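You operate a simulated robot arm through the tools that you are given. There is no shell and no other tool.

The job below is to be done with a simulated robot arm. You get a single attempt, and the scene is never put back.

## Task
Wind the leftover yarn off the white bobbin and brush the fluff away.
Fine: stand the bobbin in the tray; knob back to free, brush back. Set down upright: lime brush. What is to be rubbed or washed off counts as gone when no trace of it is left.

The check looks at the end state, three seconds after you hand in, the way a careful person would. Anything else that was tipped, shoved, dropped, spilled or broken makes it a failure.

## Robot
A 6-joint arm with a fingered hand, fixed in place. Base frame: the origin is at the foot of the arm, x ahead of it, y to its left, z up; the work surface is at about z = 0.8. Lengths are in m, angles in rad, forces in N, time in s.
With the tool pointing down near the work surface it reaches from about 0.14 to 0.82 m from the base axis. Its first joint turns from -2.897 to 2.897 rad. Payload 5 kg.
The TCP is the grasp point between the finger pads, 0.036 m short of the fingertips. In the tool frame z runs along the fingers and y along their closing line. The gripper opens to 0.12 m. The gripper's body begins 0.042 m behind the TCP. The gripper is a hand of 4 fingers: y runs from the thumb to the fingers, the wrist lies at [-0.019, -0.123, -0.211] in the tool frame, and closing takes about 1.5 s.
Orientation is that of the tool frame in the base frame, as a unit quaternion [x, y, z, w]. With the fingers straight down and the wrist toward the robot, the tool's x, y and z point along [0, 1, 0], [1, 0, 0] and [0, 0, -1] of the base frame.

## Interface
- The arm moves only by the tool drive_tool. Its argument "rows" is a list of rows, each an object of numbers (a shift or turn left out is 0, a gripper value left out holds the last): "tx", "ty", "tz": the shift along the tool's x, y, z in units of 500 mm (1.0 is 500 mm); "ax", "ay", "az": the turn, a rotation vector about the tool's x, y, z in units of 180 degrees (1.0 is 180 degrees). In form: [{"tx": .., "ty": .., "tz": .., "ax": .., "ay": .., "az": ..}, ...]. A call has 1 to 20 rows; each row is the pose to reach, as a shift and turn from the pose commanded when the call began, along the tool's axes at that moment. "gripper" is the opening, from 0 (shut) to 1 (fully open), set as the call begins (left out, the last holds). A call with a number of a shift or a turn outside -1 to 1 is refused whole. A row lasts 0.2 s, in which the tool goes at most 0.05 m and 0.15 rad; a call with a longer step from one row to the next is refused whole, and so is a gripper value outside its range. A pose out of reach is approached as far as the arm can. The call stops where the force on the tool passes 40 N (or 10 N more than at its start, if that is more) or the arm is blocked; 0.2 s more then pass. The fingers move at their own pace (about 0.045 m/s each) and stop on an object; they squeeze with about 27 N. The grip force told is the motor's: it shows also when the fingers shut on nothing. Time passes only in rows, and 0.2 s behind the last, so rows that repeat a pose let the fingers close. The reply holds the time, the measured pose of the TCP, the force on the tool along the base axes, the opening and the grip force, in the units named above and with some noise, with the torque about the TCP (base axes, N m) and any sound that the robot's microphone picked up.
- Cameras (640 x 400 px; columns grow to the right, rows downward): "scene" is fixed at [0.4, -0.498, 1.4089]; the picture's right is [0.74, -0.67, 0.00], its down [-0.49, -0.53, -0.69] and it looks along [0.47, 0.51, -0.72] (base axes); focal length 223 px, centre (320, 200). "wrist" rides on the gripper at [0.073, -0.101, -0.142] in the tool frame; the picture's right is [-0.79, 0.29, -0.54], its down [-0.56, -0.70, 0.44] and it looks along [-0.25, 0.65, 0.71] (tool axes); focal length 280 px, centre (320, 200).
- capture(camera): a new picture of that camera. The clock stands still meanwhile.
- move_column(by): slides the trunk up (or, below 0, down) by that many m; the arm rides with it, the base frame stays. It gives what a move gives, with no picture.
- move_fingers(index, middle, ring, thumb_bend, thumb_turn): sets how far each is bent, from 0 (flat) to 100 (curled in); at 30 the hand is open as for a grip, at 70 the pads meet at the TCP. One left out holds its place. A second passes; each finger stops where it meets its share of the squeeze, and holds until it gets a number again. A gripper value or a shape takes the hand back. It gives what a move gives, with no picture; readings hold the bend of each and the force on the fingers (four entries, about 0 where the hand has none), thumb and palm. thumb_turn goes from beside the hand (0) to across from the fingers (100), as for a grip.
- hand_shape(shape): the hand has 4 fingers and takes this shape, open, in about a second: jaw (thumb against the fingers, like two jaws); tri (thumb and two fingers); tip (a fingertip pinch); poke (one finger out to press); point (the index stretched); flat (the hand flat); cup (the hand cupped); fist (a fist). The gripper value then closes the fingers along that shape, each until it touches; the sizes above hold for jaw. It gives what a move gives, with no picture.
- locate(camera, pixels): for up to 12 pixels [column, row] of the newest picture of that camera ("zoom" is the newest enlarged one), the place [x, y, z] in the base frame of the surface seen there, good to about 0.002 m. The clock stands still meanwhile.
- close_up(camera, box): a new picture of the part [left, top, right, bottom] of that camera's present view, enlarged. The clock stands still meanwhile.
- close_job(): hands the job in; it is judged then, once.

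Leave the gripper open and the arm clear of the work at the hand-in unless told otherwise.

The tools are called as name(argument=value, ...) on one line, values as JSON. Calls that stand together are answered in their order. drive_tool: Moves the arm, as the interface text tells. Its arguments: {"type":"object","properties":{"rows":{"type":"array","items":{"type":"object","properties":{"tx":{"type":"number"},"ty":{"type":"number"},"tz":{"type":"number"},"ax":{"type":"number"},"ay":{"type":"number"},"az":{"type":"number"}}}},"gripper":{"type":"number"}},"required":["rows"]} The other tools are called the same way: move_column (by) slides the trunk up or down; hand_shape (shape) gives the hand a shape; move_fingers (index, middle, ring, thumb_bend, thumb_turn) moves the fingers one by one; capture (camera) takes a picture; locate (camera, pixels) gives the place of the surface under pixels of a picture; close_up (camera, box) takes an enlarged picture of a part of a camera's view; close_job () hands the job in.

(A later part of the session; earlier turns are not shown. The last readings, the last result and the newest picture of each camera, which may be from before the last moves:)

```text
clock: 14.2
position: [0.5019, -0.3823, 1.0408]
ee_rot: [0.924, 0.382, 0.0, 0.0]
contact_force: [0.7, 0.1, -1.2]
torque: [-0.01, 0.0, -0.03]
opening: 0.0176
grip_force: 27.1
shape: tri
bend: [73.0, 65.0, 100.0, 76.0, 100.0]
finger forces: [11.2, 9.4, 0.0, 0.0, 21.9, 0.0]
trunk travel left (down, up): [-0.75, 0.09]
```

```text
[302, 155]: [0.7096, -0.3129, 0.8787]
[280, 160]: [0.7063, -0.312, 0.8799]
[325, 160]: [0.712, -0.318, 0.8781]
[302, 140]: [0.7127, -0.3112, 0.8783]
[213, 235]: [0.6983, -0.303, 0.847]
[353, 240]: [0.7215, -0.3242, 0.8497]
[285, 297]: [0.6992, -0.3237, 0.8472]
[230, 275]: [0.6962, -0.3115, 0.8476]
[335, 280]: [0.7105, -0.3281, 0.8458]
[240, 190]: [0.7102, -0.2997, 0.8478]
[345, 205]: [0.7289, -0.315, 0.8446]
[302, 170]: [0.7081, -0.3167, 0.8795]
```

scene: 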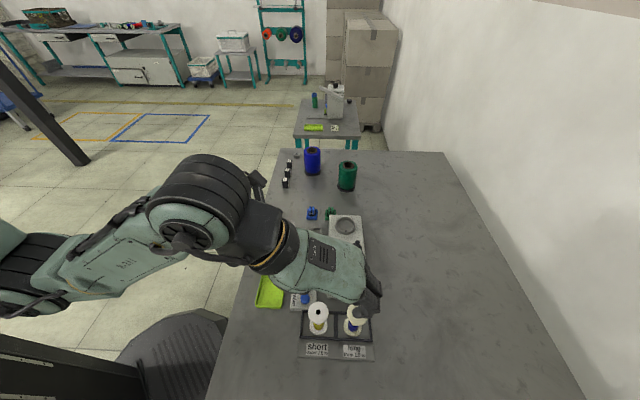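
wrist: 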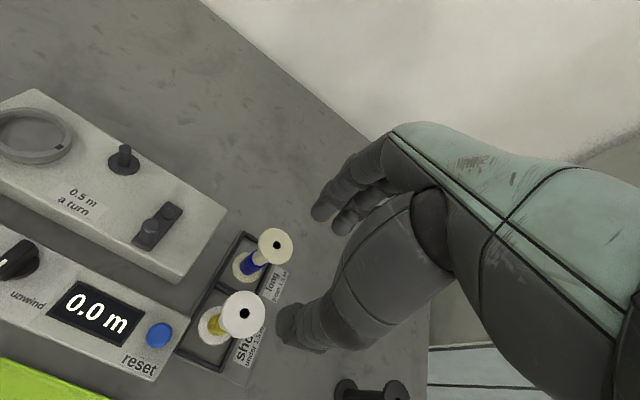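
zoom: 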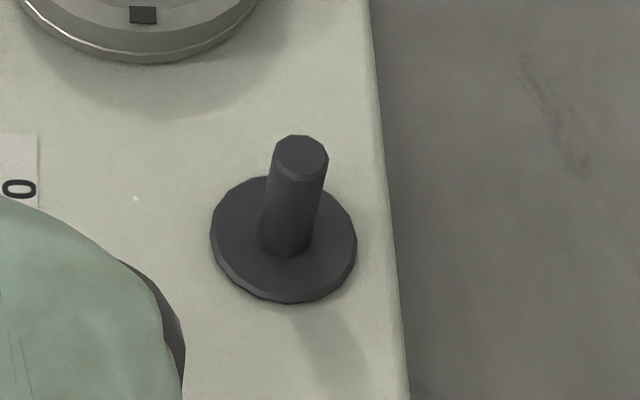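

Spindle axis is at about (0.7103, -0.3137), pin top z 0.878, disc top 0.848. I'll carry the bobbin over at travel height (bottom about z 0.94, clear of the crank handle at 0.892).

drive_tool(rows=[{"tx": 0.055, "ty": 0.028}, {"tx": 0.11, "ty": 0.0565}, {"tx": 0.165, "ty": 0.085}, {"tx": 0.22, "ty": 0.113}, {"tx": 0.275, "ty": 0.141}, {"tx": 0.33, "ty": 0.17}, {"tx": 0.3855, "ty": 0.198}, {"tx": 0.3855, "ty": 0.198}])

close_up(camera="scene", box=[310, 190, 400, 260])

close_up(camera="wrist", box=[230, 170, 390, 320])

```text
clock: 16.0
position: [0.7076, -0.3137, 1.0425]
ee_rot: [0.924, 0.383, 0.0, 0.001]
contact_force: [0.3, -0.3, 0.2]
torque: [0.0, -0.03, -0.03]
opening: 0.0175
grip_force: 27.3
shape: tri
bend: [73.0, 65.0, 100.0, 76.0, 100.0]
finger forces: [11.4, 9.6, 0.0, 0.0, 21.9, 0.0]
trunk travel left (down, up): [-0.75, 0.09]
```

```text
5.71 times, centred on (355, 225) of scene
```

zoom: 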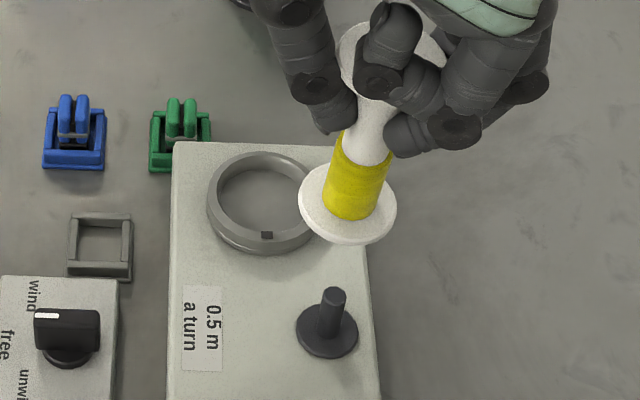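

```text
2.67 times, centred on (310, 245) of wrist
```

zoom: 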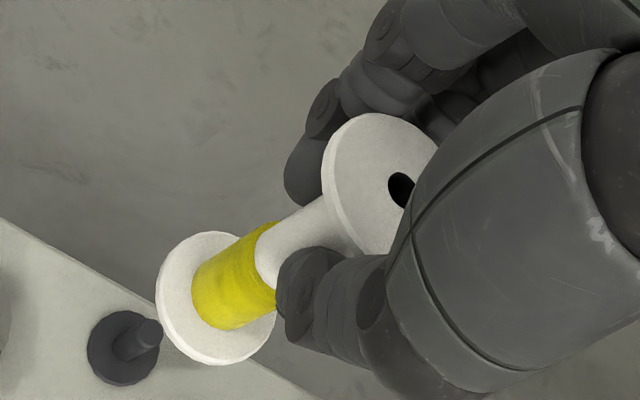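

Good side view of the bobbin and pin. I'll measure the bottom flange rim from both cameras.

locate(camera="zoom", pixels=[[162, 300], [190, 240], [180, 345], [215, 358], [255, 345], [170, 265], [330, 170], [360, 122], [395, 180], [408, 205], [150, 320], [148, 335]])

close_up(camera="scene", box=[340, 205, 390, 240])

```text
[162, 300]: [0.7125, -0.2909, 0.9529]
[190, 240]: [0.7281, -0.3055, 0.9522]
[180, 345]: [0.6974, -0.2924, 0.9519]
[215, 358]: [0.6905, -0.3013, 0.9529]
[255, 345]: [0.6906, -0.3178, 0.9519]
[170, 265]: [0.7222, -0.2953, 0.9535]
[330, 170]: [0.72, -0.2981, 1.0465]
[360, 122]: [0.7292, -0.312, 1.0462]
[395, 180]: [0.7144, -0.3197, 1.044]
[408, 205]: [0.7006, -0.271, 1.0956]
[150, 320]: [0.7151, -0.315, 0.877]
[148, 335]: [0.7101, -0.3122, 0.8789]
```

```text
11.43 times, centred on (365, 222) of scene
```

zoom: 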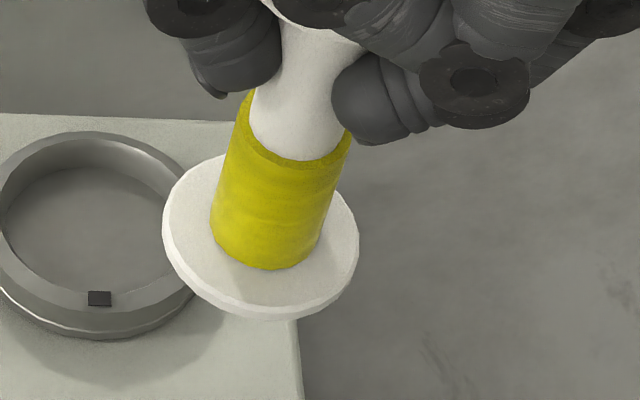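

locate(camera="zoom", pixels=[[165, 220], [180, 262], [215, 292], [265, 305], [310, 298], [345, 270], [355, 235], [345, 205], [190, 172], [215, 158], [285, 150], [303, 60]])

```text
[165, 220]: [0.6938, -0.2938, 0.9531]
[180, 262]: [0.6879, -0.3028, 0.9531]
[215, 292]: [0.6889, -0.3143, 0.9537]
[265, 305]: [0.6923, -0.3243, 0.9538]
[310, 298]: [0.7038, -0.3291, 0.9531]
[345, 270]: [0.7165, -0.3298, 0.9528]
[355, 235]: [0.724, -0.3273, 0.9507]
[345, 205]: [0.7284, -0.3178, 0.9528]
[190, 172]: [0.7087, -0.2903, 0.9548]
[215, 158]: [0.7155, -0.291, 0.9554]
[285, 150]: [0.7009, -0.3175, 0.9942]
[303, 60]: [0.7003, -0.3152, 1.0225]
```

Both views show the bobbin leaning about 3° (top toward +v) and its foot at about (0.7085, -0.3107). I'll straighten it with a small turn, nudge it over the pin and go down to a 25 mm gap to recheck.

drive_tool(rows=[{"tx": 0.0014, "ty": -0.0013, "ax": -0.0085, "ay": -0.004}, {"tx": 0.0028, "ty": -0.0026, "ax": -0.017, "ay": -0.008}, {"tx": 0.0028, "ty": -0.0026, "tz": 0.03, "ax": -0.017, "ay": -0.008}, {"tx": 0.0028, "ty": -0.0026, "tz": 0.06, "ax": -0.017, "ay": -0.008}, {"tx": 0.0028, "ty": -0.0026, "tz": 0.06, "ax": -0.017, "ay": -0.008}])

close_up(camera="wrist", box=[230, 170, 390, 320])

locate(camera="zoom", pixels=[[162, 290], [190, 240], [180, 338], [215, 358], [255, 345], [330, 170], [360, 118], [340, 140], [388, 190], [400, 172], [335, 195], [120, 320]])

close_up(camera="scene", box=[335, 210, 385, 255])

```text
clock: 17.2
position: [0.7093, -0.3123, 1.011]
ee_rot: [0.923, 0.383, -0.002, 0.029]
contact_force: [0.7, 0.7, -0.8]
torque: [0.05, -0.02, -0.04]
opening: 0.0171
grip_force: 26.7
shape: tri
bend: [73.0, 65.0, 100.0, 76.0, 100.0]
finger forces: [11.3, 9.7, 0.1, 0.0, 21.9, 0.0]
trunk travel left (down, up): [-0.75, 0.09]
```

```text
2.67 times, centred on (310, 245) of wrist
```

zoom: 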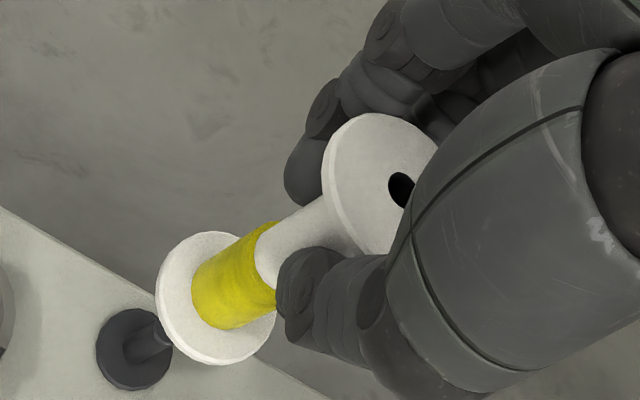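

```text
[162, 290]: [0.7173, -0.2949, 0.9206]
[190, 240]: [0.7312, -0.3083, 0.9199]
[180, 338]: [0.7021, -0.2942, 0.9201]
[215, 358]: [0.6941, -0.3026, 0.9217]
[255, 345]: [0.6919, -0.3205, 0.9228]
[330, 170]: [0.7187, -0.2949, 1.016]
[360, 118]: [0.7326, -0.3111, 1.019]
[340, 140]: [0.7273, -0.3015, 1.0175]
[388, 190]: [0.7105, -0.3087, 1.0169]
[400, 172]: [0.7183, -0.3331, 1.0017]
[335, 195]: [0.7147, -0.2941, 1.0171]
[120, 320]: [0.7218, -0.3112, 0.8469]
```

```text
8.89 times, centred on (360, 232) of scene
```

zoom: 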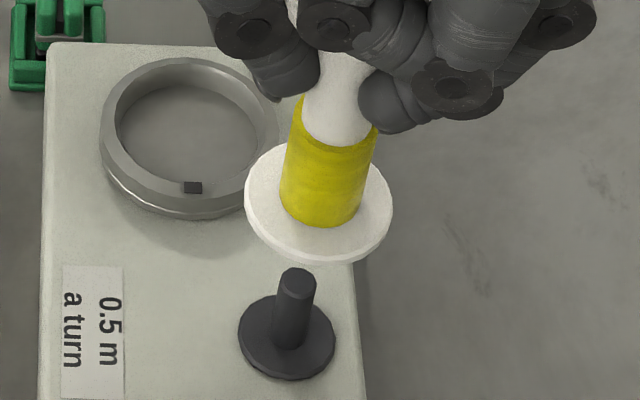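

The bobbin is now upright (top and foot centres agree within 1 mm) and about 1.2 mm to the +v side of the pin. I'll correct that and lower until the foot is about 4 mm past the pin top, watching the force.

drive_tool(rows=[{"tx": -0.0008, "ty": -0.0024}, {"tx": 0.0, "ty": -0.004, "tz": 0.03}, {"tx": 0.0007, "ty": -0.0056, "tz": 0.06}, {"tx": 0.0009, "ty": -0.006, "tz": 0.07}, {"tx": 0.0011, "ty": -0.0065, "tz": 0.077}])

close_up(camera="scene", box=[335, 210, 385, 255])

close_up(camera="wrist", box=[230, 170, 390, 320])

```text
clock: 18.4
position: [0.7081, -0.3129, 0.9731]
ee_rot: [0.924, 0.382, -0.002, 0.03]
contact_force: [-0.1, -0.6, -1.0]
torque: [0.02, 0.01, 0.02]
opening: 0.0177
grip_force: 26.7
shape: tri
bend: [73.0, 65.0, 100.0, 76.0, 100.0]
finger forces: [11.3, 9.7, 0.0, 0.0, 21.8, 0.0]
trunk travel left (down, up): [-0.75, 0.09]
```

```text
8.89 times, centred on (360, 232) of scene
```

zoom: 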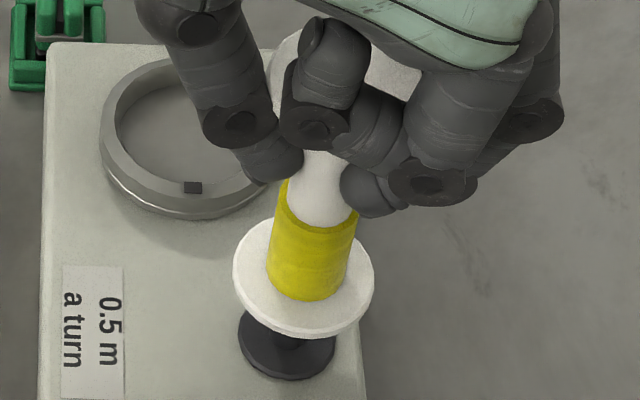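

```text
2.67 times, centred on (310, 245) of wrist
```

zoom: 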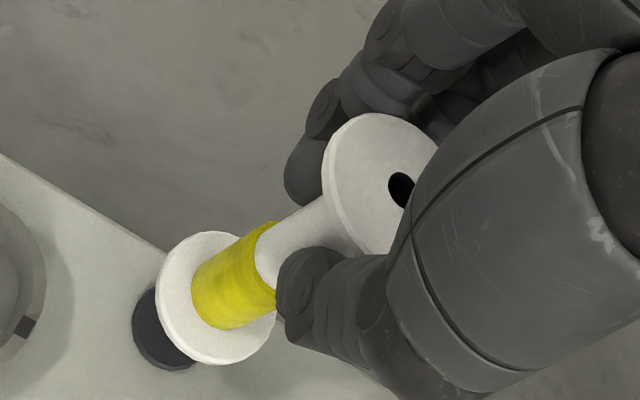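

No contact force, so the pin seems to be entering the hole. Lowering another 15 mm.

drive_tool(rows=[{"tx": 0.0003, "ty": -0.0005, "tz": 0.01}, {"tx": 0.0005, "ty": -0.001, "tz": 0.02}, {"tx": 0.0008, "ty": -0.0016, "tz": 0.03}])

close_up(camera="scene", box=[335, 210, 385, 255])

```text
clock: 19.2
position: [0.7134, -0.3145, 0.97]
ee_rot: [0.923, 0.383, 0.007, 0.039]
contact_force: [-4.7, 4.1, 23.7]
torque: [0.26, 0.59, 0.01]
opening: 0.0193
grip_force: 27.3
shape: tri
bend: [73.0, 65.0, 100.0, 77.0, 100.0]
finger forces: [15.2, 14.6, 0.0, 0.1, 32.6, 0.1]
trunk travel left (down, up): [-0.75, 0.09]
stopped in row 3: the force on the tool passed its limit at 41 N (the readings are from after the stop); the commanded pose is now the measured one
```

```text
8.89 times, centred on (360, 232) of scene
```

zoom: 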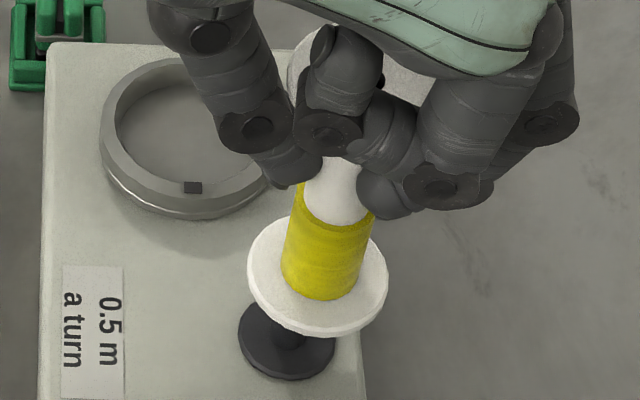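

It met the pin top (41 N) and slid aside, so the hole wasn't quite over the pin. I'll back up 15 mm and measure again.

drive_tool(rows=[{"tz": -0.01}, {"tz": -0.02}, {"tz": -0.04}, {"tz": -0.04}])

close_up(camera="scene", box=[340, 215, 380, 250])

locate(camera="zoom", pixels=[[232, 160], [250, 205], [290, 235], [335, 245], [380, 235], [410, 205], [420, 170], [300, 270], [320, 330], [310, 290], [325, 150], [340, 90]])

close_up(camera="wrist", box=[240, 190, 370, 320])

```text
clock: 20.2
position: [0.7113, -0.3144, 0.9832]
ee_rot: [0.924, 0.382, 0.003, 0.035]
contact_force: [0.0, -0.3, -0.2]
torque: [0.02, 0.03, 0.0]
opening: 0.0185
grip_force: 27.7
shape: tri
bend: [73.0, 65.0, 100.0, 77.0, 100.0]
finger forces: [12.8, 12.7, 0.1, 0.1, 23.0, 0.0]
trunk travel left (down, up): [-0.75, 0.09]
```

```text
11.43 times, centred on (360, 232) of scene
```

zoom: 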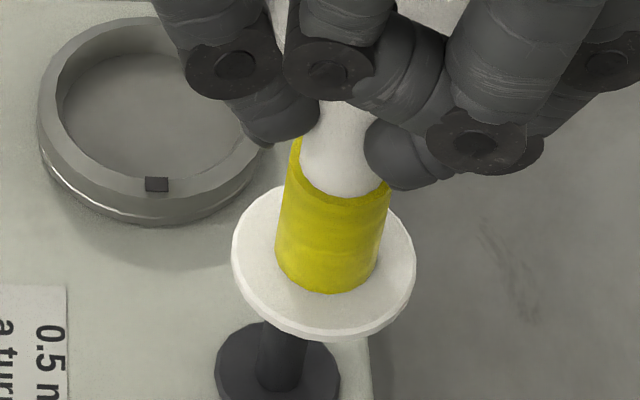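

```text
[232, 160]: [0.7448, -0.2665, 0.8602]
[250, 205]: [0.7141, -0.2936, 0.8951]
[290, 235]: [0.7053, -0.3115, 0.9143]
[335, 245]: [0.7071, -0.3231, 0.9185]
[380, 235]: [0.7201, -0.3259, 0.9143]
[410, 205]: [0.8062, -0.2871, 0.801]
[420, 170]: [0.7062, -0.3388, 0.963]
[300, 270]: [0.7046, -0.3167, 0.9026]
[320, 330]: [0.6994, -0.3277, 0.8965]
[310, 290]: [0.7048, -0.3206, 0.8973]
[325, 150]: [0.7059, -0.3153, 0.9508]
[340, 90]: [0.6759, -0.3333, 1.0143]
```

```text
3.08 times, centred on (305, 255) of wrist
```

zoom: 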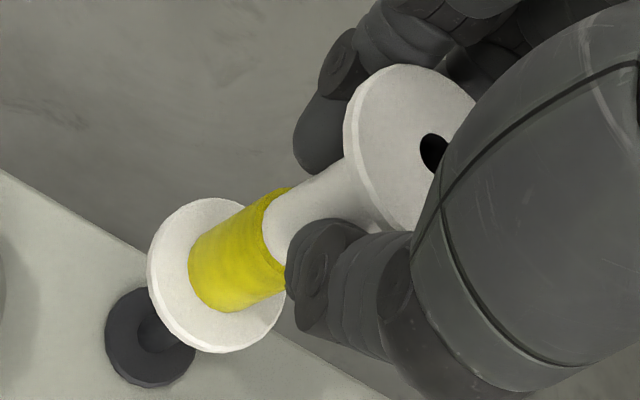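

Now locating the flange rim on each view properly (latest zoom is the wrist one).

locate(camera="zoom", pixels=[[153, 265], [165, 235], [190, 208], [160, 310], [190, 338], [225, 347], [262, 330], [348, 125], [360, 90], [395, 68], [425, 140], [355, 160]])

close_up(camera="scene", box=[340, 215, 380, 250])

locate(camera="zoom", pixels=[[236, 250], [248, 287], [280, 315], [322, 325], [365, 317], [398, 290], [412, 255], [402, 220], [262, 195], [245, 220], [265, 335], [302, 340]])

```text
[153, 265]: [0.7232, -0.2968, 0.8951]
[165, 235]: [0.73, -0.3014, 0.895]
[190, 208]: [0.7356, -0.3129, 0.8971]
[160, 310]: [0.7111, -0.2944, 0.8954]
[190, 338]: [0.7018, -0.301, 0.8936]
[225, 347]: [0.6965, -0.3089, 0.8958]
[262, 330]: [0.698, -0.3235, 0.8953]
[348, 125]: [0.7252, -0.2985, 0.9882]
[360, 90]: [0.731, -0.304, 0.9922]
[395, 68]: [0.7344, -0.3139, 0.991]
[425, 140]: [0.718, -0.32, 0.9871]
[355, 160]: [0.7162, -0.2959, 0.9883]
```

```text
11.43 times, centred on (360, 232) of scene
```

zoom: 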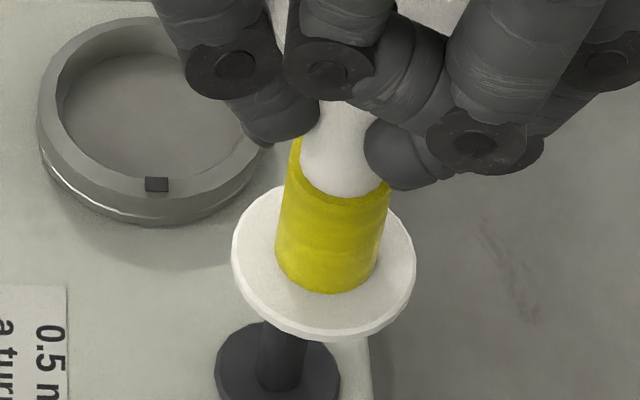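

```text
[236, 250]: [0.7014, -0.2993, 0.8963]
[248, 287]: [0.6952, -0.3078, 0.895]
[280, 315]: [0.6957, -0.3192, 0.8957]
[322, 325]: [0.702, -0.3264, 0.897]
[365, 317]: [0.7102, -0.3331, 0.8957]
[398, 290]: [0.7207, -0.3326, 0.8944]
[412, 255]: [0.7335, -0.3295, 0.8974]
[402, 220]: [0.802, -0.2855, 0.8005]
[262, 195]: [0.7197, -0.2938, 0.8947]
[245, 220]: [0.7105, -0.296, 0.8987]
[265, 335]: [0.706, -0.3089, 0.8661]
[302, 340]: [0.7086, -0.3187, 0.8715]
```

The foot is now about 4 mm off the pin. Each located pixel has ~1-2 mm noise, so I'll gather many more points on the flange rim from both views and average.

locate(camera="zoom", pixels=[[238, 262], [242, 275], [256, 298], [268, 308], [295, 321], [308, 324], [338, 325], [352, 322], [378, 311], [390, 300], [405, 278], [410, 265]])

close_up(camera="wrist", box=[250, 210, 310, 300])

```text
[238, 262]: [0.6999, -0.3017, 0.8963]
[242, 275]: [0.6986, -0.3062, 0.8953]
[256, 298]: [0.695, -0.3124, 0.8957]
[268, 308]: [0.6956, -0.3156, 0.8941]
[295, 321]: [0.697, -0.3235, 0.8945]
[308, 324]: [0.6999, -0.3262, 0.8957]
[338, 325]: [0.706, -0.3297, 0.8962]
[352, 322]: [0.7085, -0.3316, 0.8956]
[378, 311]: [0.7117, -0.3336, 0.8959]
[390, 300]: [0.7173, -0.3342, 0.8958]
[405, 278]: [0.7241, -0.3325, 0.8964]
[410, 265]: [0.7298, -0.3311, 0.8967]
```

```text
4.44 times, centred on (280, 255) of wrist
```

zoom: 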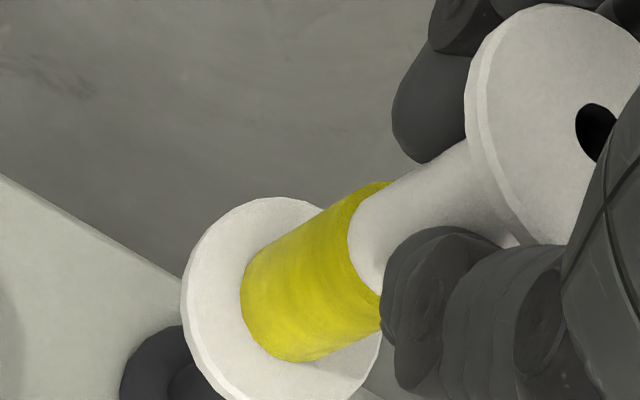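

The flange fit gives foot centre (0.7157, -0.3145) with radius 20 mm at this pose. Now I'll lift 30 mm and shift 60 mm toward -v so both cameras see the pin freely.

drive_tool(rows=[{"tz": -0.03}, {"tz": -0.06}, {"tz": -0.06, "ty": -0.04}, {"tz": -0.06, "ty": -0.08}, {"tz": -0.06, "ty": -0.12}, {"tz": -0.06, "ty": -0.12}])

close_up(camera="wrist", box=[180, 170, 320, 300])

close_up(camera="scene", box=[340, 232, 376, 258])

```text
clock: 21.6
position: [0.6671, -0.2689, 1.0105]
ee_rot: [0.923, 0.382, 0.004, 0.036]
contact_force: [0.3, -0.6, -1.0]
torque: [0.02, 0.0, 0.0]
opening: 0.0181
grip_force: 26.9
shape: tri
bend: [73.0, 65.0, 100.0, 77.0, 100.0]
finger forces: [13.0, 12.7, 0.0, 0.1, 22.9, 0.0]
trunk travel left (down, up): [-0.75, 0.09]
```

```text
3.08 times, centred on (250, 235) of wrist
```

zoom: 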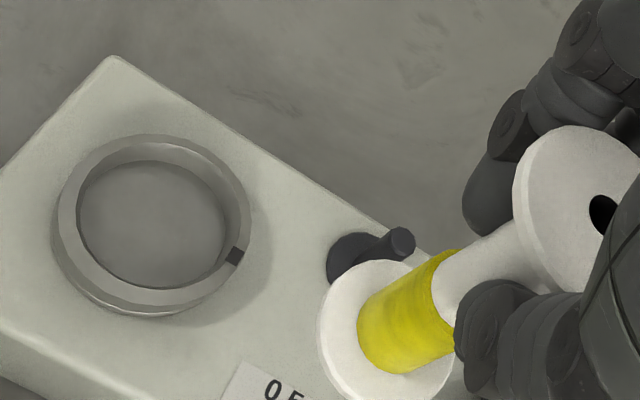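

```text
15.38 times, centred on (358, 245) of scene
```

zoom: 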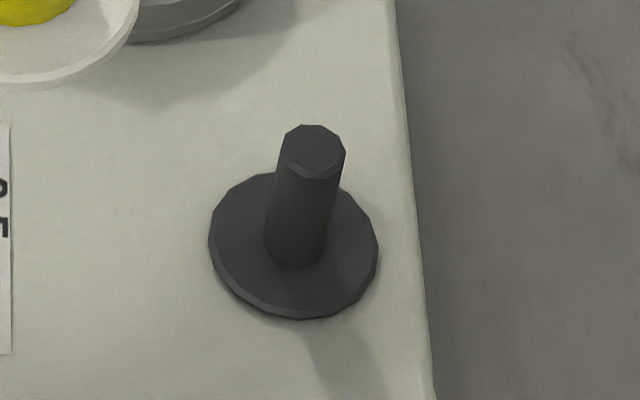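

locate(camera="zoom", pixels=[[214, 225], [213, 255], [228, 280], [255, 302], [290, 312], [325, 307], [355, 288], [373, 260], [375, 240], [362, 212], [230, 195], [255, 180]])

locate(camera="zoom", pixels=[[287, 140], [295, 130], [310, 128], [328, 130], [342, 145], [339, 162], [325, 172], [305, 172], [288, 160], [312, 150], [305, 145], [320, 155]])

close_up(camera="wrist", box=[250, 230, 320, 275])

```text
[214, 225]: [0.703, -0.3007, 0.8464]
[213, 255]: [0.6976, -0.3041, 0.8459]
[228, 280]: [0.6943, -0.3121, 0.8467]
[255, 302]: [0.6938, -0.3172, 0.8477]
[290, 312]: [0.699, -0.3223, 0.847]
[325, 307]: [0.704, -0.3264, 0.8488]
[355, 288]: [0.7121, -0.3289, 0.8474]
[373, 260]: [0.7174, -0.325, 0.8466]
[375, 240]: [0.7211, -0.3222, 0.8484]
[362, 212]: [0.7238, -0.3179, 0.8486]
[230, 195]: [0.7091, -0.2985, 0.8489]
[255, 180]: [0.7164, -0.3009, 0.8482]
```

```text
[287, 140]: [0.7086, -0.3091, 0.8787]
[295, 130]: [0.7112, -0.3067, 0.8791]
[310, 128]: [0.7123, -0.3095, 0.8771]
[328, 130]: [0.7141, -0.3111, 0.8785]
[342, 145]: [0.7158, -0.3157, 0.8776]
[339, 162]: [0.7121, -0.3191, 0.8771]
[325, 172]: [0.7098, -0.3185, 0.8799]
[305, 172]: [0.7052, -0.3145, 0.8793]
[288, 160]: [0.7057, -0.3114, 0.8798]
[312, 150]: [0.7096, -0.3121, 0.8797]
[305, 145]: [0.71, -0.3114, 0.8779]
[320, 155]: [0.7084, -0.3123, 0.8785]
```

```text
8.89 times, centred on (285, 252) of wrist
```

zoom: 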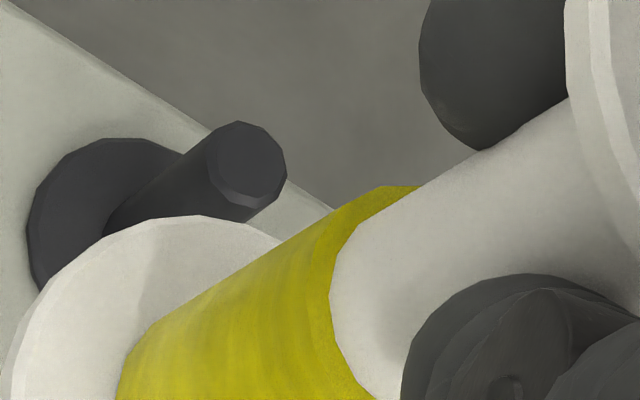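

The pin's position averages to about (0.7098, -0.3131), but the pin looks thick (about 11-12 mm) next to the bobbin hole. I'll zoom in on the cream bobbin's hole (same kind) to compare sizes.

close_up(camera="scene", box=[343, 300, 373, 320])

locate(camera="zoom", pixels=[[300, 190], [310, 210], [325, 230], [330, 200], [285, 180], [340, 215], [250, 200], [400, 200], [310, 130], [310, 300]])

```text
16.00 times, centred on (358, 310) of scene
```

zoom: 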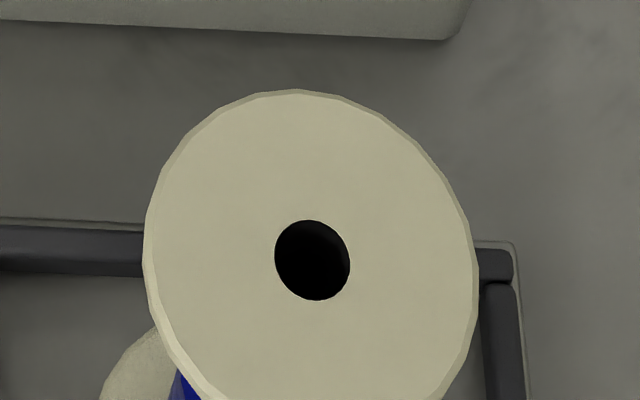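

```text
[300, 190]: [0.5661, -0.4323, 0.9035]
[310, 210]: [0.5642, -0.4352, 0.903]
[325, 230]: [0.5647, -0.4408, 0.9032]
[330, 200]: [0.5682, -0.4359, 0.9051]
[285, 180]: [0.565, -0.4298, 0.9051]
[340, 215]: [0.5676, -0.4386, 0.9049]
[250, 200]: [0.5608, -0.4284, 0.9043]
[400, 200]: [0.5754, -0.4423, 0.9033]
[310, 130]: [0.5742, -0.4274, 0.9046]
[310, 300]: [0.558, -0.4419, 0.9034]
```

Hole about 10 mm wide. Now the pin at the same sort of magnification.

close_up(camera="scene", box=[348, 236, 366, 248])

capture(camera="scene")

```text
16.00 times, centred on (357, 242) of scene
```

zoom: 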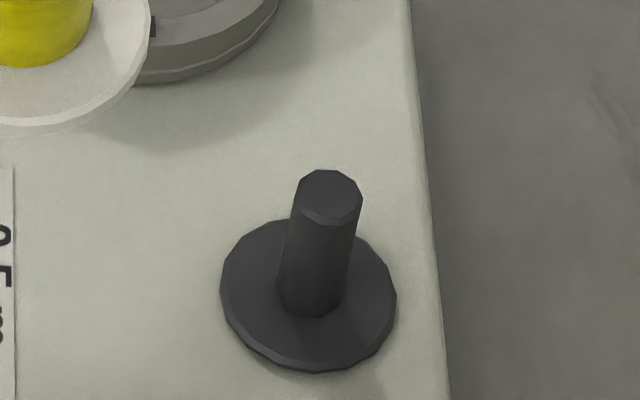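

```text
taken
```

scene: 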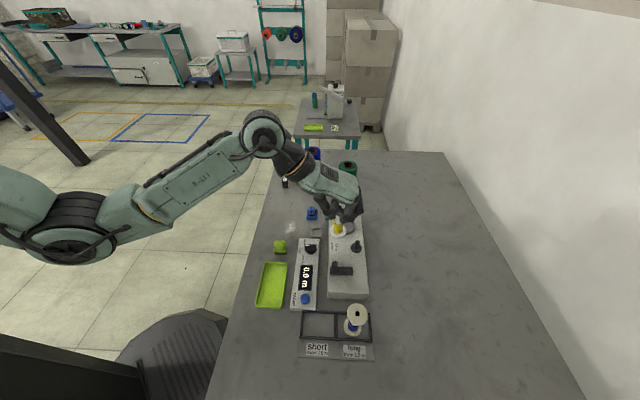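

Pin reads about 12 mm against a 10 mm top hole; the chamfer and the bottom opening may differ. Before trying again I'll average more points for the spindle axis (disc rim and pin top) from this zoomed view.

close_up(camera="scene", box=[348, 236, 366, 248])

locate(camera="zoom", pixels=[[224, 290], [230, 315], [245, 335], [265, 350], [290, 360], [318, 361], [345, 353], [368, 338], [385, 318], [391, 296], [385, 272], [370, 252]])

locate(camera="zoom", pixels=[[224, 270], [236, 248], [252, 232], [272, 224], [297, 190], [303, 178], [318, 173], [340, 173], [355, 184], [360, 198], [350, 214], [320, 218]])

locate(camera="zoom", pixels=[[298, 205], [310, 214], [335, 219], [328, 196], [320, 190], [338, 200], [315, 200], [335, 188], [225, 300], [237, 326], [278, 356], [332, 358]])

```text
16.00 times, centred on (357, 242) of scene
```

zoom: 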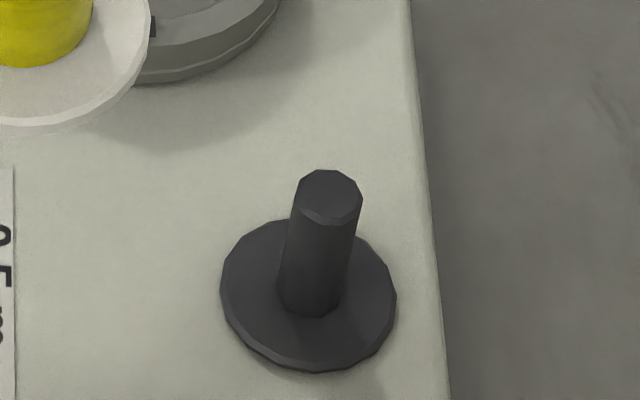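

```text
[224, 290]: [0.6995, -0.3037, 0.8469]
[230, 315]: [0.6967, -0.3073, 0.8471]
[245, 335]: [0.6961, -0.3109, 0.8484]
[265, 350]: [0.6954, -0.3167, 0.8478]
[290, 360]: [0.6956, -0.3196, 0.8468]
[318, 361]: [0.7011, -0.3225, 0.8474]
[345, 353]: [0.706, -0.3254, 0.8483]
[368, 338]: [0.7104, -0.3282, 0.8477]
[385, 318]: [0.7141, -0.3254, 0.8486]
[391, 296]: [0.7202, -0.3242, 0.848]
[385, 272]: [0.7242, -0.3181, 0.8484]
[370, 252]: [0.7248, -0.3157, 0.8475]
```

```text
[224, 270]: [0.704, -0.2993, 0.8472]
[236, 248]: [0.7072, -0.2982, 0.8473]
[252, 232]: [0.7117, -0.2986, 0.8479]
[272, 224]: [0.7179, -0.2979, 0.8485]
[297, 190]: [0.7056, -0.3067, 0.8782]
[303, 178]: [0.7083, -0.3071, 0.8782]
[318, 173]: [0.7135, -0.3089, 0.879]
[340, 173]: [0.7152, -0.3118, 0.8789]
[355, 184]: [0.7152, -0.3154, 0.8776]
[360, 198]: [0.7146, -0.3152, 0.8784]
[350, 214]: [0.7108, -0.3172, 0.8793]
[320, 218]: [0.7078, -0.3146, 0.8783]
```

```text
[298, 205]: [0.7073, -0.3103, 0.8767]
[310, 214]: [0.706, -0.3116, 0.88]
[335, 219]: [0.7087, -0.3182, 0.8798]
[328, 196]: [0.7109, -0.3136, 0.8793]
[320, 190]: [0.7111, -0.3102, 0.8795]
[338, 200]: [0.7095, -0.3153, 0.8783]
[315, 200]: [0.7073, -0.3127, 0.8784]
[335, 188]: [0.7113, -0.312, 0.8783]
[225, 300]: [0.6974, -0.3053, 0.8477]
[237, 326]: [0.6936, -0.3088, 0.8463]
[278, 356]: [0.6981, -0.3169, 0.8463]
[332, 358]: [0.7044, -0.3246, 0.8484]
```

The spindle axis averages to (0.7101, -0.3127). I'll bring the bobbin back over it with a 2° correction about the closing line, staying 40 mm high, then measure the foot again.

drive_tool(rows=[{"ty": 0.04, "tz": 0.003, "ay": -0.006}, {"ty": 0.08, "tz": 0.006, "ay": -0.011}, {"ty": 0.1164, "tz": 0.008, "ay": -0.011}, {"ty": 0.1164, "tz": 0.008, "ay": -0.011}])

close_up(camera="wrist", box=[235, 205, 335, 305])

close_up(camera="scene", box=[340, 210, 380, 245])

```text
clock: 22.6
position: [0.7084, -0.3101, 1.0082]
ee_rot: [0.923, 0.382, -0.013, 0.042]
contact_force: [0.6, 0.0, -0.6]
torque: [-0.02, -0.03, -0.01]
opening: 0.0181
grip_force: 26.5
shape: tri
bend: [73.0, 65.0, 100.0, 77.0, 100.0]
finger forces: [12.9, 12.7, 0.0, 0.1, 22.9, 0.0]
trunk travel left (down, up): [-0.75, 0.09]
```

```text
4.00 times, centred on (285, 255) of wrist
```

zoom: 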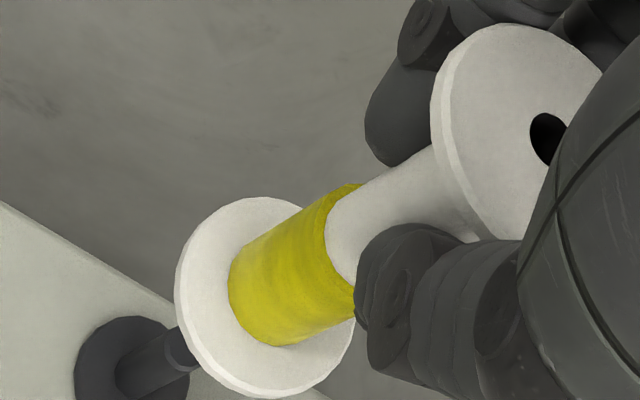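

```text
11.43 times, centred on (360, 228) of scene
```

zoom: 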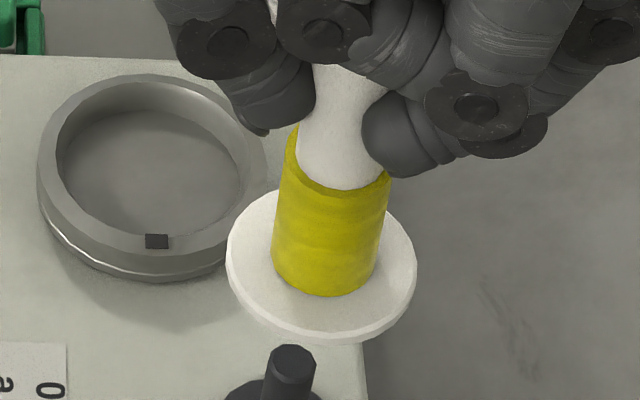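

locate(camera="zoom", pixels=[[231, 250], [234, 270], [244, 290], [260, 306], [280, 318], [305, 326], [330, 328], [355, 323], [380, 312], [398, 295], [410, 274], [413, 255]])

locate(camera="zoom", pixels=[[236, 233], [246, 215], [260, 200], [274, 193], [408, 235], [398, 215], [392, 205], [238, 280], [292, 323], [342, 326], [368, 318], [404, 285]])

close_up(camera="wrist", box=[235, 205, 335, 305])

locate(camera="zoom", pixels=[[185, 300], [182, 275], [187, 250], [200, 228], [222, 208], [250, 199], [280, 200], [190, 330], [205, 355], [228, 378], [262, 392], [300, 385]])

locate(camera="zoom", pixels=[[325, 370], [345, 345], [350, 325], [442, 100], [445, 75], [460, 50], [485, 32], [515, 27], [545, 35], [448, 130], [455, 160], [580, 60]])

```text
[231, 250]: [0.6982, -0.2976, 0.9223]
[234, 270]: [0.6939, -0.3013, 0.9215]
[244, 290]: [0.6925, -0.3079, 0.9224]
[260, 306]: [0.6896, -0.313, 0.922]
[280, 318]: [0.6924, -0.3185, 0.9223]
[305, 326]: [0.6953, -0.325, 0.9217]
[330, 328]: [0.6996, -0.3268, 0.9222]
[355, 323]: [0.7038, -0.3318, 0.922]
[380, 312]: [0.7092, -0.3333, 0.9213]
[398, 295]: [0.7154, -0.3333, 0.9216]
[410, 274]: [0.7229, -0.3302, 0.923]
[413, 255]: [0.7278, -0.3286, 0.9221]
```

```text
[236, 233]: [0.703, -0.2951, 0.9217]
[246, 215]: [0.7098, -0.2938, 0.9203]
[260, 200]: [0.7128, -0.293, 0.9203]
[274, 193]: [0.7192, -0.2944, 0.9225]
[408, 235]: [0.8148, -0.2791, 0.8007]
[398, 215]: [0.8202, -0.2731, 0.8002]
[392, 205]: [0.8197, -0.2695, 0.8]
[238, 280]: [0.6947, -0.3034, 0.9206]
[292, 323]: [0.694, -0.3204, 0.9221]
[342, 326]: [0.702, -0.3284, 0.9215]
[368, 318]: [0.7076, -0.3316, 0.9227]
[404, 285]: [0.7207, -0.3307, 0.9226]
```

```text
4.00 times, centred on (285, 255) of wrist
```

zoom: 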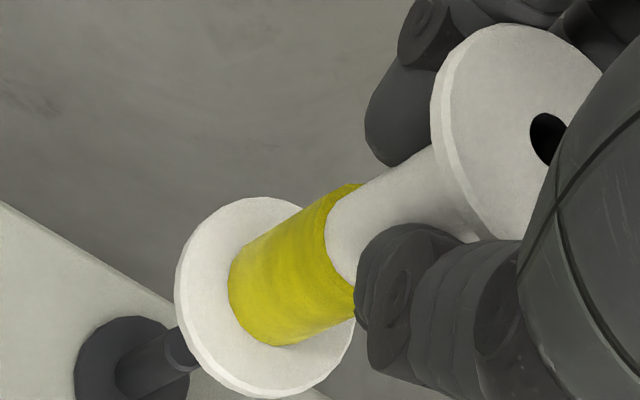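

```text
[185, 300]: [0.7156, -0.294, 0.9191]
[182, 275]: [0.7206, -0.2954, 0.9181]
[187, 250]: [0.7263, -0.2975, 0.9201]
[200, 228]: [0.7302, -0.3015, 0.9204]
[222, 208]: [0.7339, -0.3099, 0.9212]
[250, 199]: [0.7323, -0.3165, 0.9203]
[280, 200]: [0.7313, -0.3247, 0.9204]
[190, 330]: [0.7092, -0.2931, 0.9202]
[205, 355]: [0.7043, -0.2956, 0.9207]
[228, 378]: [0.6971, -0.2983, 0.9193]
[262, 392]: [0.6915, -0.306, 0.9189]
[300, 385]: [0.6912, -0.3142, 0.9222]
```

```text
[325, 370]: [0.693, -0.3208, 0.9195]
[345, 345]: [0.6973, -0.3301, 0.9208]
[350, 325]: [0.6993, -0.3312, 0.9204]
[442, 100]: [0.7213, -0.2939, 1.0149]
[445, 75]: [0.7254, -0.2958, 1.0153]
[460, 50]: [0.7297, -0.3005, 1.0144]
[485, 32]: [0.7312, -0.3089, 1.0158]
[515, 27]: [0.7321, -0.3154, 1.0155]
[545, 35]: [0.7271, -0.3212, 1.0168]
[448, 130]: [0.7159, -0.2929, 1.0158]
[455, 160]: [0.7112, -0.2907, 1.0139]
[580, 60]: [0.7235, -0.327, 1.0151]
```

The foot is now 2 mm to +v and 0.6 mm to +u of the spindle axis, nearly upright. I'll correct that and go straight down to just above the pin top.

drive_tool(rows=[{"tx": -0.0012, "ty": -0.004}, {"tx": 0.0009, "ty": -0.0065, "tz": 0.036}, {"tx": 0.0029, "ty": -0.0089, "tz": 0.0723}, {"tx": 0.0029, "ty": -0.0089, "tz": 0.0723}])

close_up(camera="wrist", box=[235, 205, 335, 305])

close_up(camera="scene", box=[340, 215, 380, 250])

```text
clock: 23.6
position: [0.7067, -0.3093, 0.9735]
ee_rot: [0.923, 0.381, -0.013, 0.042]
contact_force: [0.1, 0.8, 0.0]
torque: [-0.01, -0.02, 0.02]
opening: 0.0182
grip_force: 26.9
shape: tri
bend: [73.0, 65.0, 100.0, 77.0, 100.0]
finger forces: [12.9, 12.8, 0.0, 0.0, 22.7, 0.1]
trunk travel left (down, up): [-0.75, 0.09]
```

```text
4.00 times, centred on (285, 255) of wrist
```

zoom: 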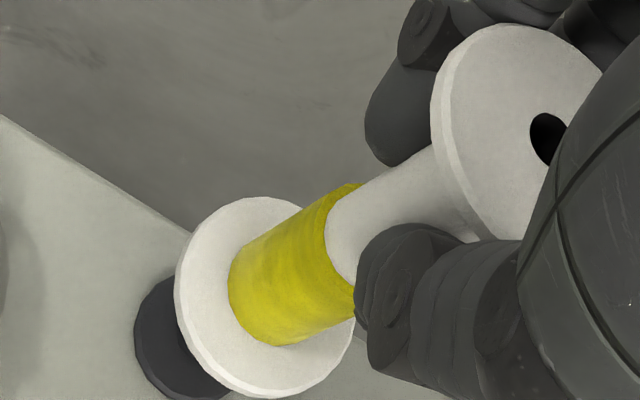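

```text
11.43 times, centred on (360, 232) of scene
```

zoom: 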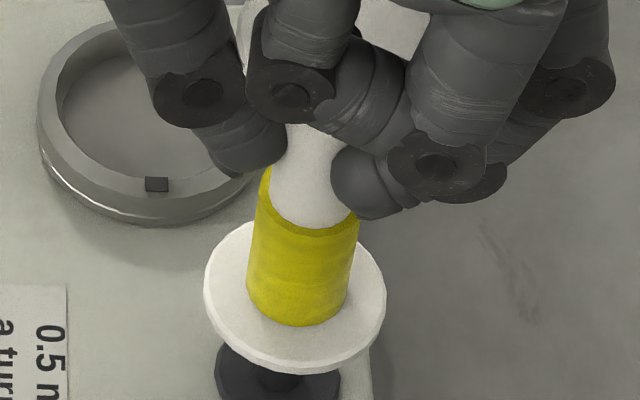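

Gap is now ~3 mm with no force. Lowering in 1 mm steps by 4 mm to feel for the pin.

drive_tool(rows=[{"tx": 0.0001, "ty": -0.0001, "tz": 0.002}, {"tx": 0.0002, "ty": -0.0003, "tz": 0.004}, {"tx": 0.0003, "ty": -0.0004, "tz": 0.006}, {"tx": 0.0004, "ty": -0.0005, "tz": 0.008}])

```text
clock: 24.6
position: [0.7068, -0.3101, 0.9711]
ee_rot: [0.923, 0.382, -0.011, 0.042]
contact_force: [-0.3, 0.3, 2.8]
torque: [0.02, 0.03, -0.01]
opening: 0.0182
grip_force: 26.8
shape: tri
bend: [73.0, 65.0, 100.0, 77.0, 100.0]
finger forces: [13.0, 13.0, 0.0, 0.0, 23.0, 0.1]
trunk travel left (down, up): [-0.75, 0.09]
```

Light contact (2.8 N) on the pin top. I'll press just a little more and spiral sideways within about 1 mm to let the hole find the pin.

drive_tool(rows=[{"ty": 0.001, "tz": 0.001}, {"tx": 0.001, "ty": 0.001, "tz": 0.002}, {"tx": 0.001, "ty": 0.0, "tz": 0.002}, {"tx": 0.001, "ty": -0.001, "tz": 0.002}, {"tx": 0.0, "ty": -0.001, "tz": 0.002}, {"tx": -0.001, "ty": -0.001, "tz": 0.002}, {"tx": -0.001, "ty": 0.0, "tz": 0.002}, {"tx": -0.001, "ty": 0.001, "tz": 0.002}, {"tx": -0.001, "ty": 0.002, "tz": 0.002}, {"tx": 0.0, "ty": 0.002, "tz": 0.002}, {"tx": 0.001, "ty": 0.002, "tz": 0.002}, {"tx": 0.002, "ty": 0.002, "tz": 0.002}, {"tx": 0.002, "ty": 0.001, "tz": 0.002}, {"tx": 0.002, "ty": 0.0, "tz": 0.002}, {"tx": 0.002, "ty": -0.001, "tz": 0.002}])

close_up(camera="scene", box=[340, 215, 380, 250])

```text
clock: 27.8
position: [0.7059, -0.3088, 0.9711]
ee_rot: [0.923, 0.382, -0.011, 0.043]
contact_force: [1.5, -2.0, 10.6]
torque: [-0.11, -0.11, -0.02]
opening: 0.0183
grip_force: 26.9
shape: tri
bend: [73.0, 65.0, 100.0, 77.0, 100.0]
finger forces: [13.6, 15.4, 0.0, 0.0, 23.3, 0.1]
trunk travel left (down, up): [-0.75, 0.09]
```

```text
11.43 times, centred on (360, 232) of scene
```

zoom: 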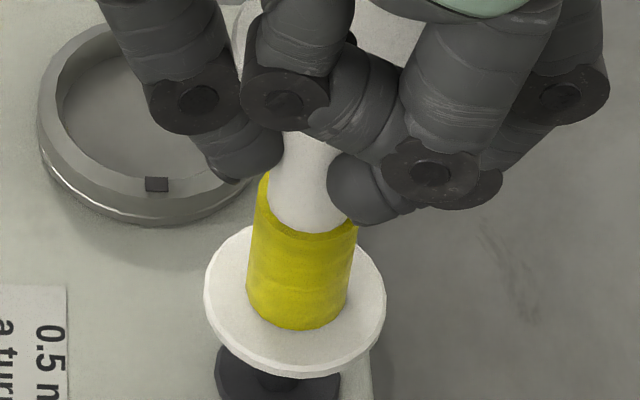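

Still no drop at 10 N, so the fit may not be what I think. I'll lift off and carry the bobbin up and toward the robot, to turn its underside to the scene camera.

drive_tool(rows=[{"tz": -0.02}, {"tz": -0.1}, {"tz": -0.19}, {"tz": -0.28}, {"tz": -0.36}, {"tz": -0.36, "tx": -0.023, "ty": -0.075, "az": 0.042}, {"tz": -0.36, "tx": -0.046, "ty": -0.15, "az": 0.084}, {"tz": -0.36, "tx": -0.069, "ty": -0.225, "az": 0.125}, {"tz": -0.36, "tx": -0.092, "ty": -0.3, "az": 0.167}, {"tz": -0.36, "tx": -0.115, "ty": -0.375, "az": 0.209}, {"tz": -0.36, "tx": -0.137, "ty": -0.445, "az": 0.25}])

capture(camera="scene")

```text
clock: 30.2
position: [0.5071, -0.2112, 1.1002]
ee_rot: [0.999, 0.001, 0.008, 0.048]
contact_force: [0.3, 0.3, -0.6]
torque: [-0.02, 0.0, -0.01]
opening: 0.0183
grip_force: 27.0
shape: tri
bend: [73.0, 65.0, 100.0, 77.0, 100.0]
finger forces: [13.2, 13.1, 0.1, 0.0, 22.4, 0.0]
out of reach, approached as far as the arm can: row 10, 11
trunk travel left (down, up): [-0.75, 0.09]
```

```text
taken
```

scene: 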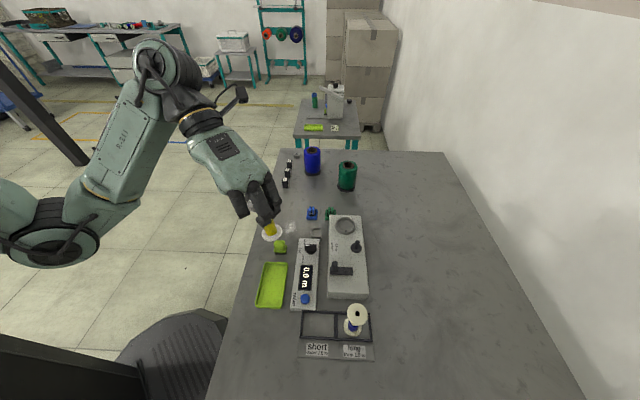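

The hand is at (0.507, -0.211, 1.10). Now I'll pitch the hand so the bobbin's foot swings toward the scene camera.

drive_tool(rows=[{"ax": -0.044}, {"ax": -0.088}, {"ax": -0.132}, {"ax": -0.176}, {"ax": -0.22}, {"ax": -0.264}, {"ax": -0.308}, {"ax": -0.352}, {"ax": -0.396}, {"ax": -0.42}])

capture(camera="scene")

```text
clock: 32.4
position: [0.5095, -0.2099, 1.1009]
ee_rot: [0.763, -0.004, 0.003, 0.647]
contact_force: [-0.4, -0.5, -0.5]
torque: [0.0, 0.05, -0.01]
opening: 0.0182
grip_force: 27.1
shape: tri
bend: [73.0, 65.0, 100.0, 77.0, 100.0]
finger forces: [13.3, 13.3, 0.0, 0.0, 22.3, 0.0]
trunk travel left (down, up): [-0.75, 0.09]
```

```text
taken
```

scene: 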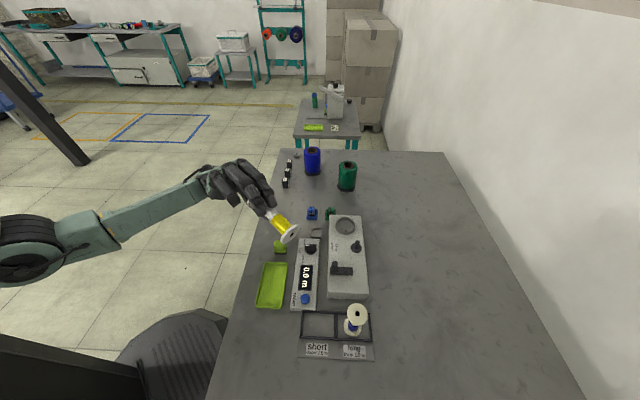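

The foot now faces the camera near (290,233). Enlarging it.

close_up(camera="scene", box=[265, 205, 310, 250])

locate(camera="zoom", pixels=[[300, 160], [380, 240], [330, 300], [330, 220], [355, 250], [310, 250]])

```text
8.89 times, centred on (288, 228) of scene
```

zoom: 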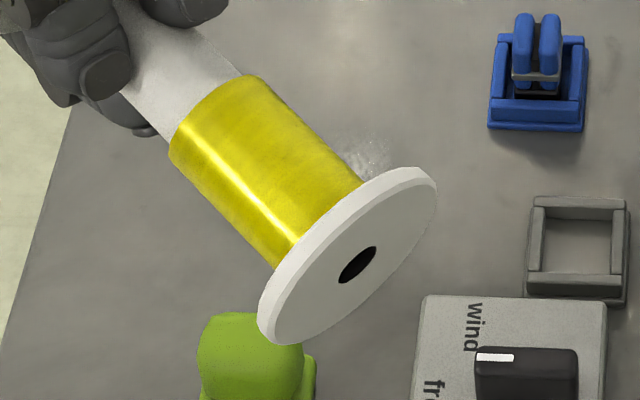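

```text
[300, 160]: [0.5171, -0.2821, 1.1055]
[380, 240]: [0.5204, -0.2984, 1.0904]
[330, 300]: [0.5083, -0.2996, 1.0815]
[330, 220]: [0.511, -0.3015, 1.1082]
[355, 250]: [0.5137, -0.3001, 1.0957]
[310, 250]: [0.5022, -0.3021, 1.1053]
```

The underside hole is the same 10 mm, so it can't go over the 12 mm pin - that post looks like a tension post (the grey weight at the far corner has a matching hole). The ring with the index mark may be the bobbin's turning seat. I'll measure the ring.

close_up(camera="scene", box=[328, 212, 364, 238])

close_up(camera="scene", box=[285, 145, 325, 175])

```text
15.38 times, centred on (346, 225) of scene
```

zoom: 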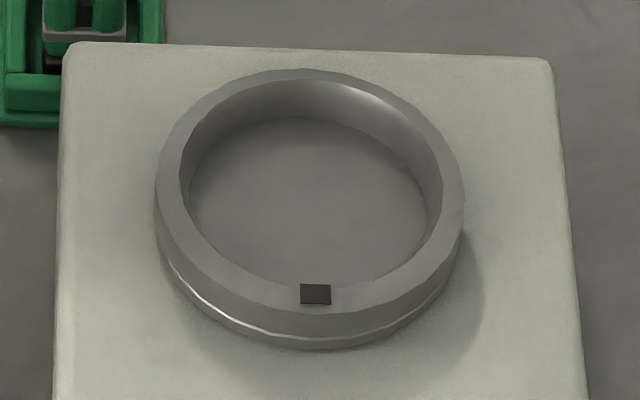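

```text
13.33 times, centred on (305, 160) of scene
```

zoom: 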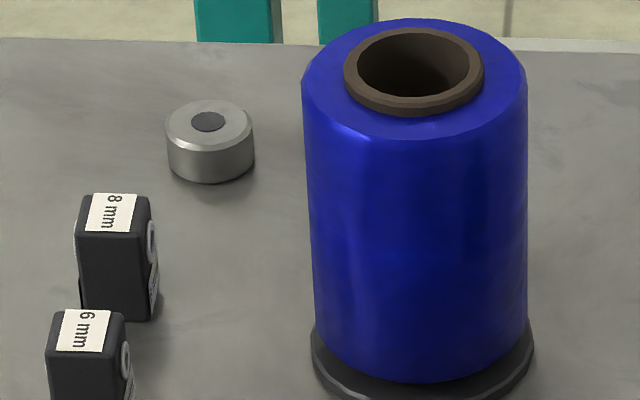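

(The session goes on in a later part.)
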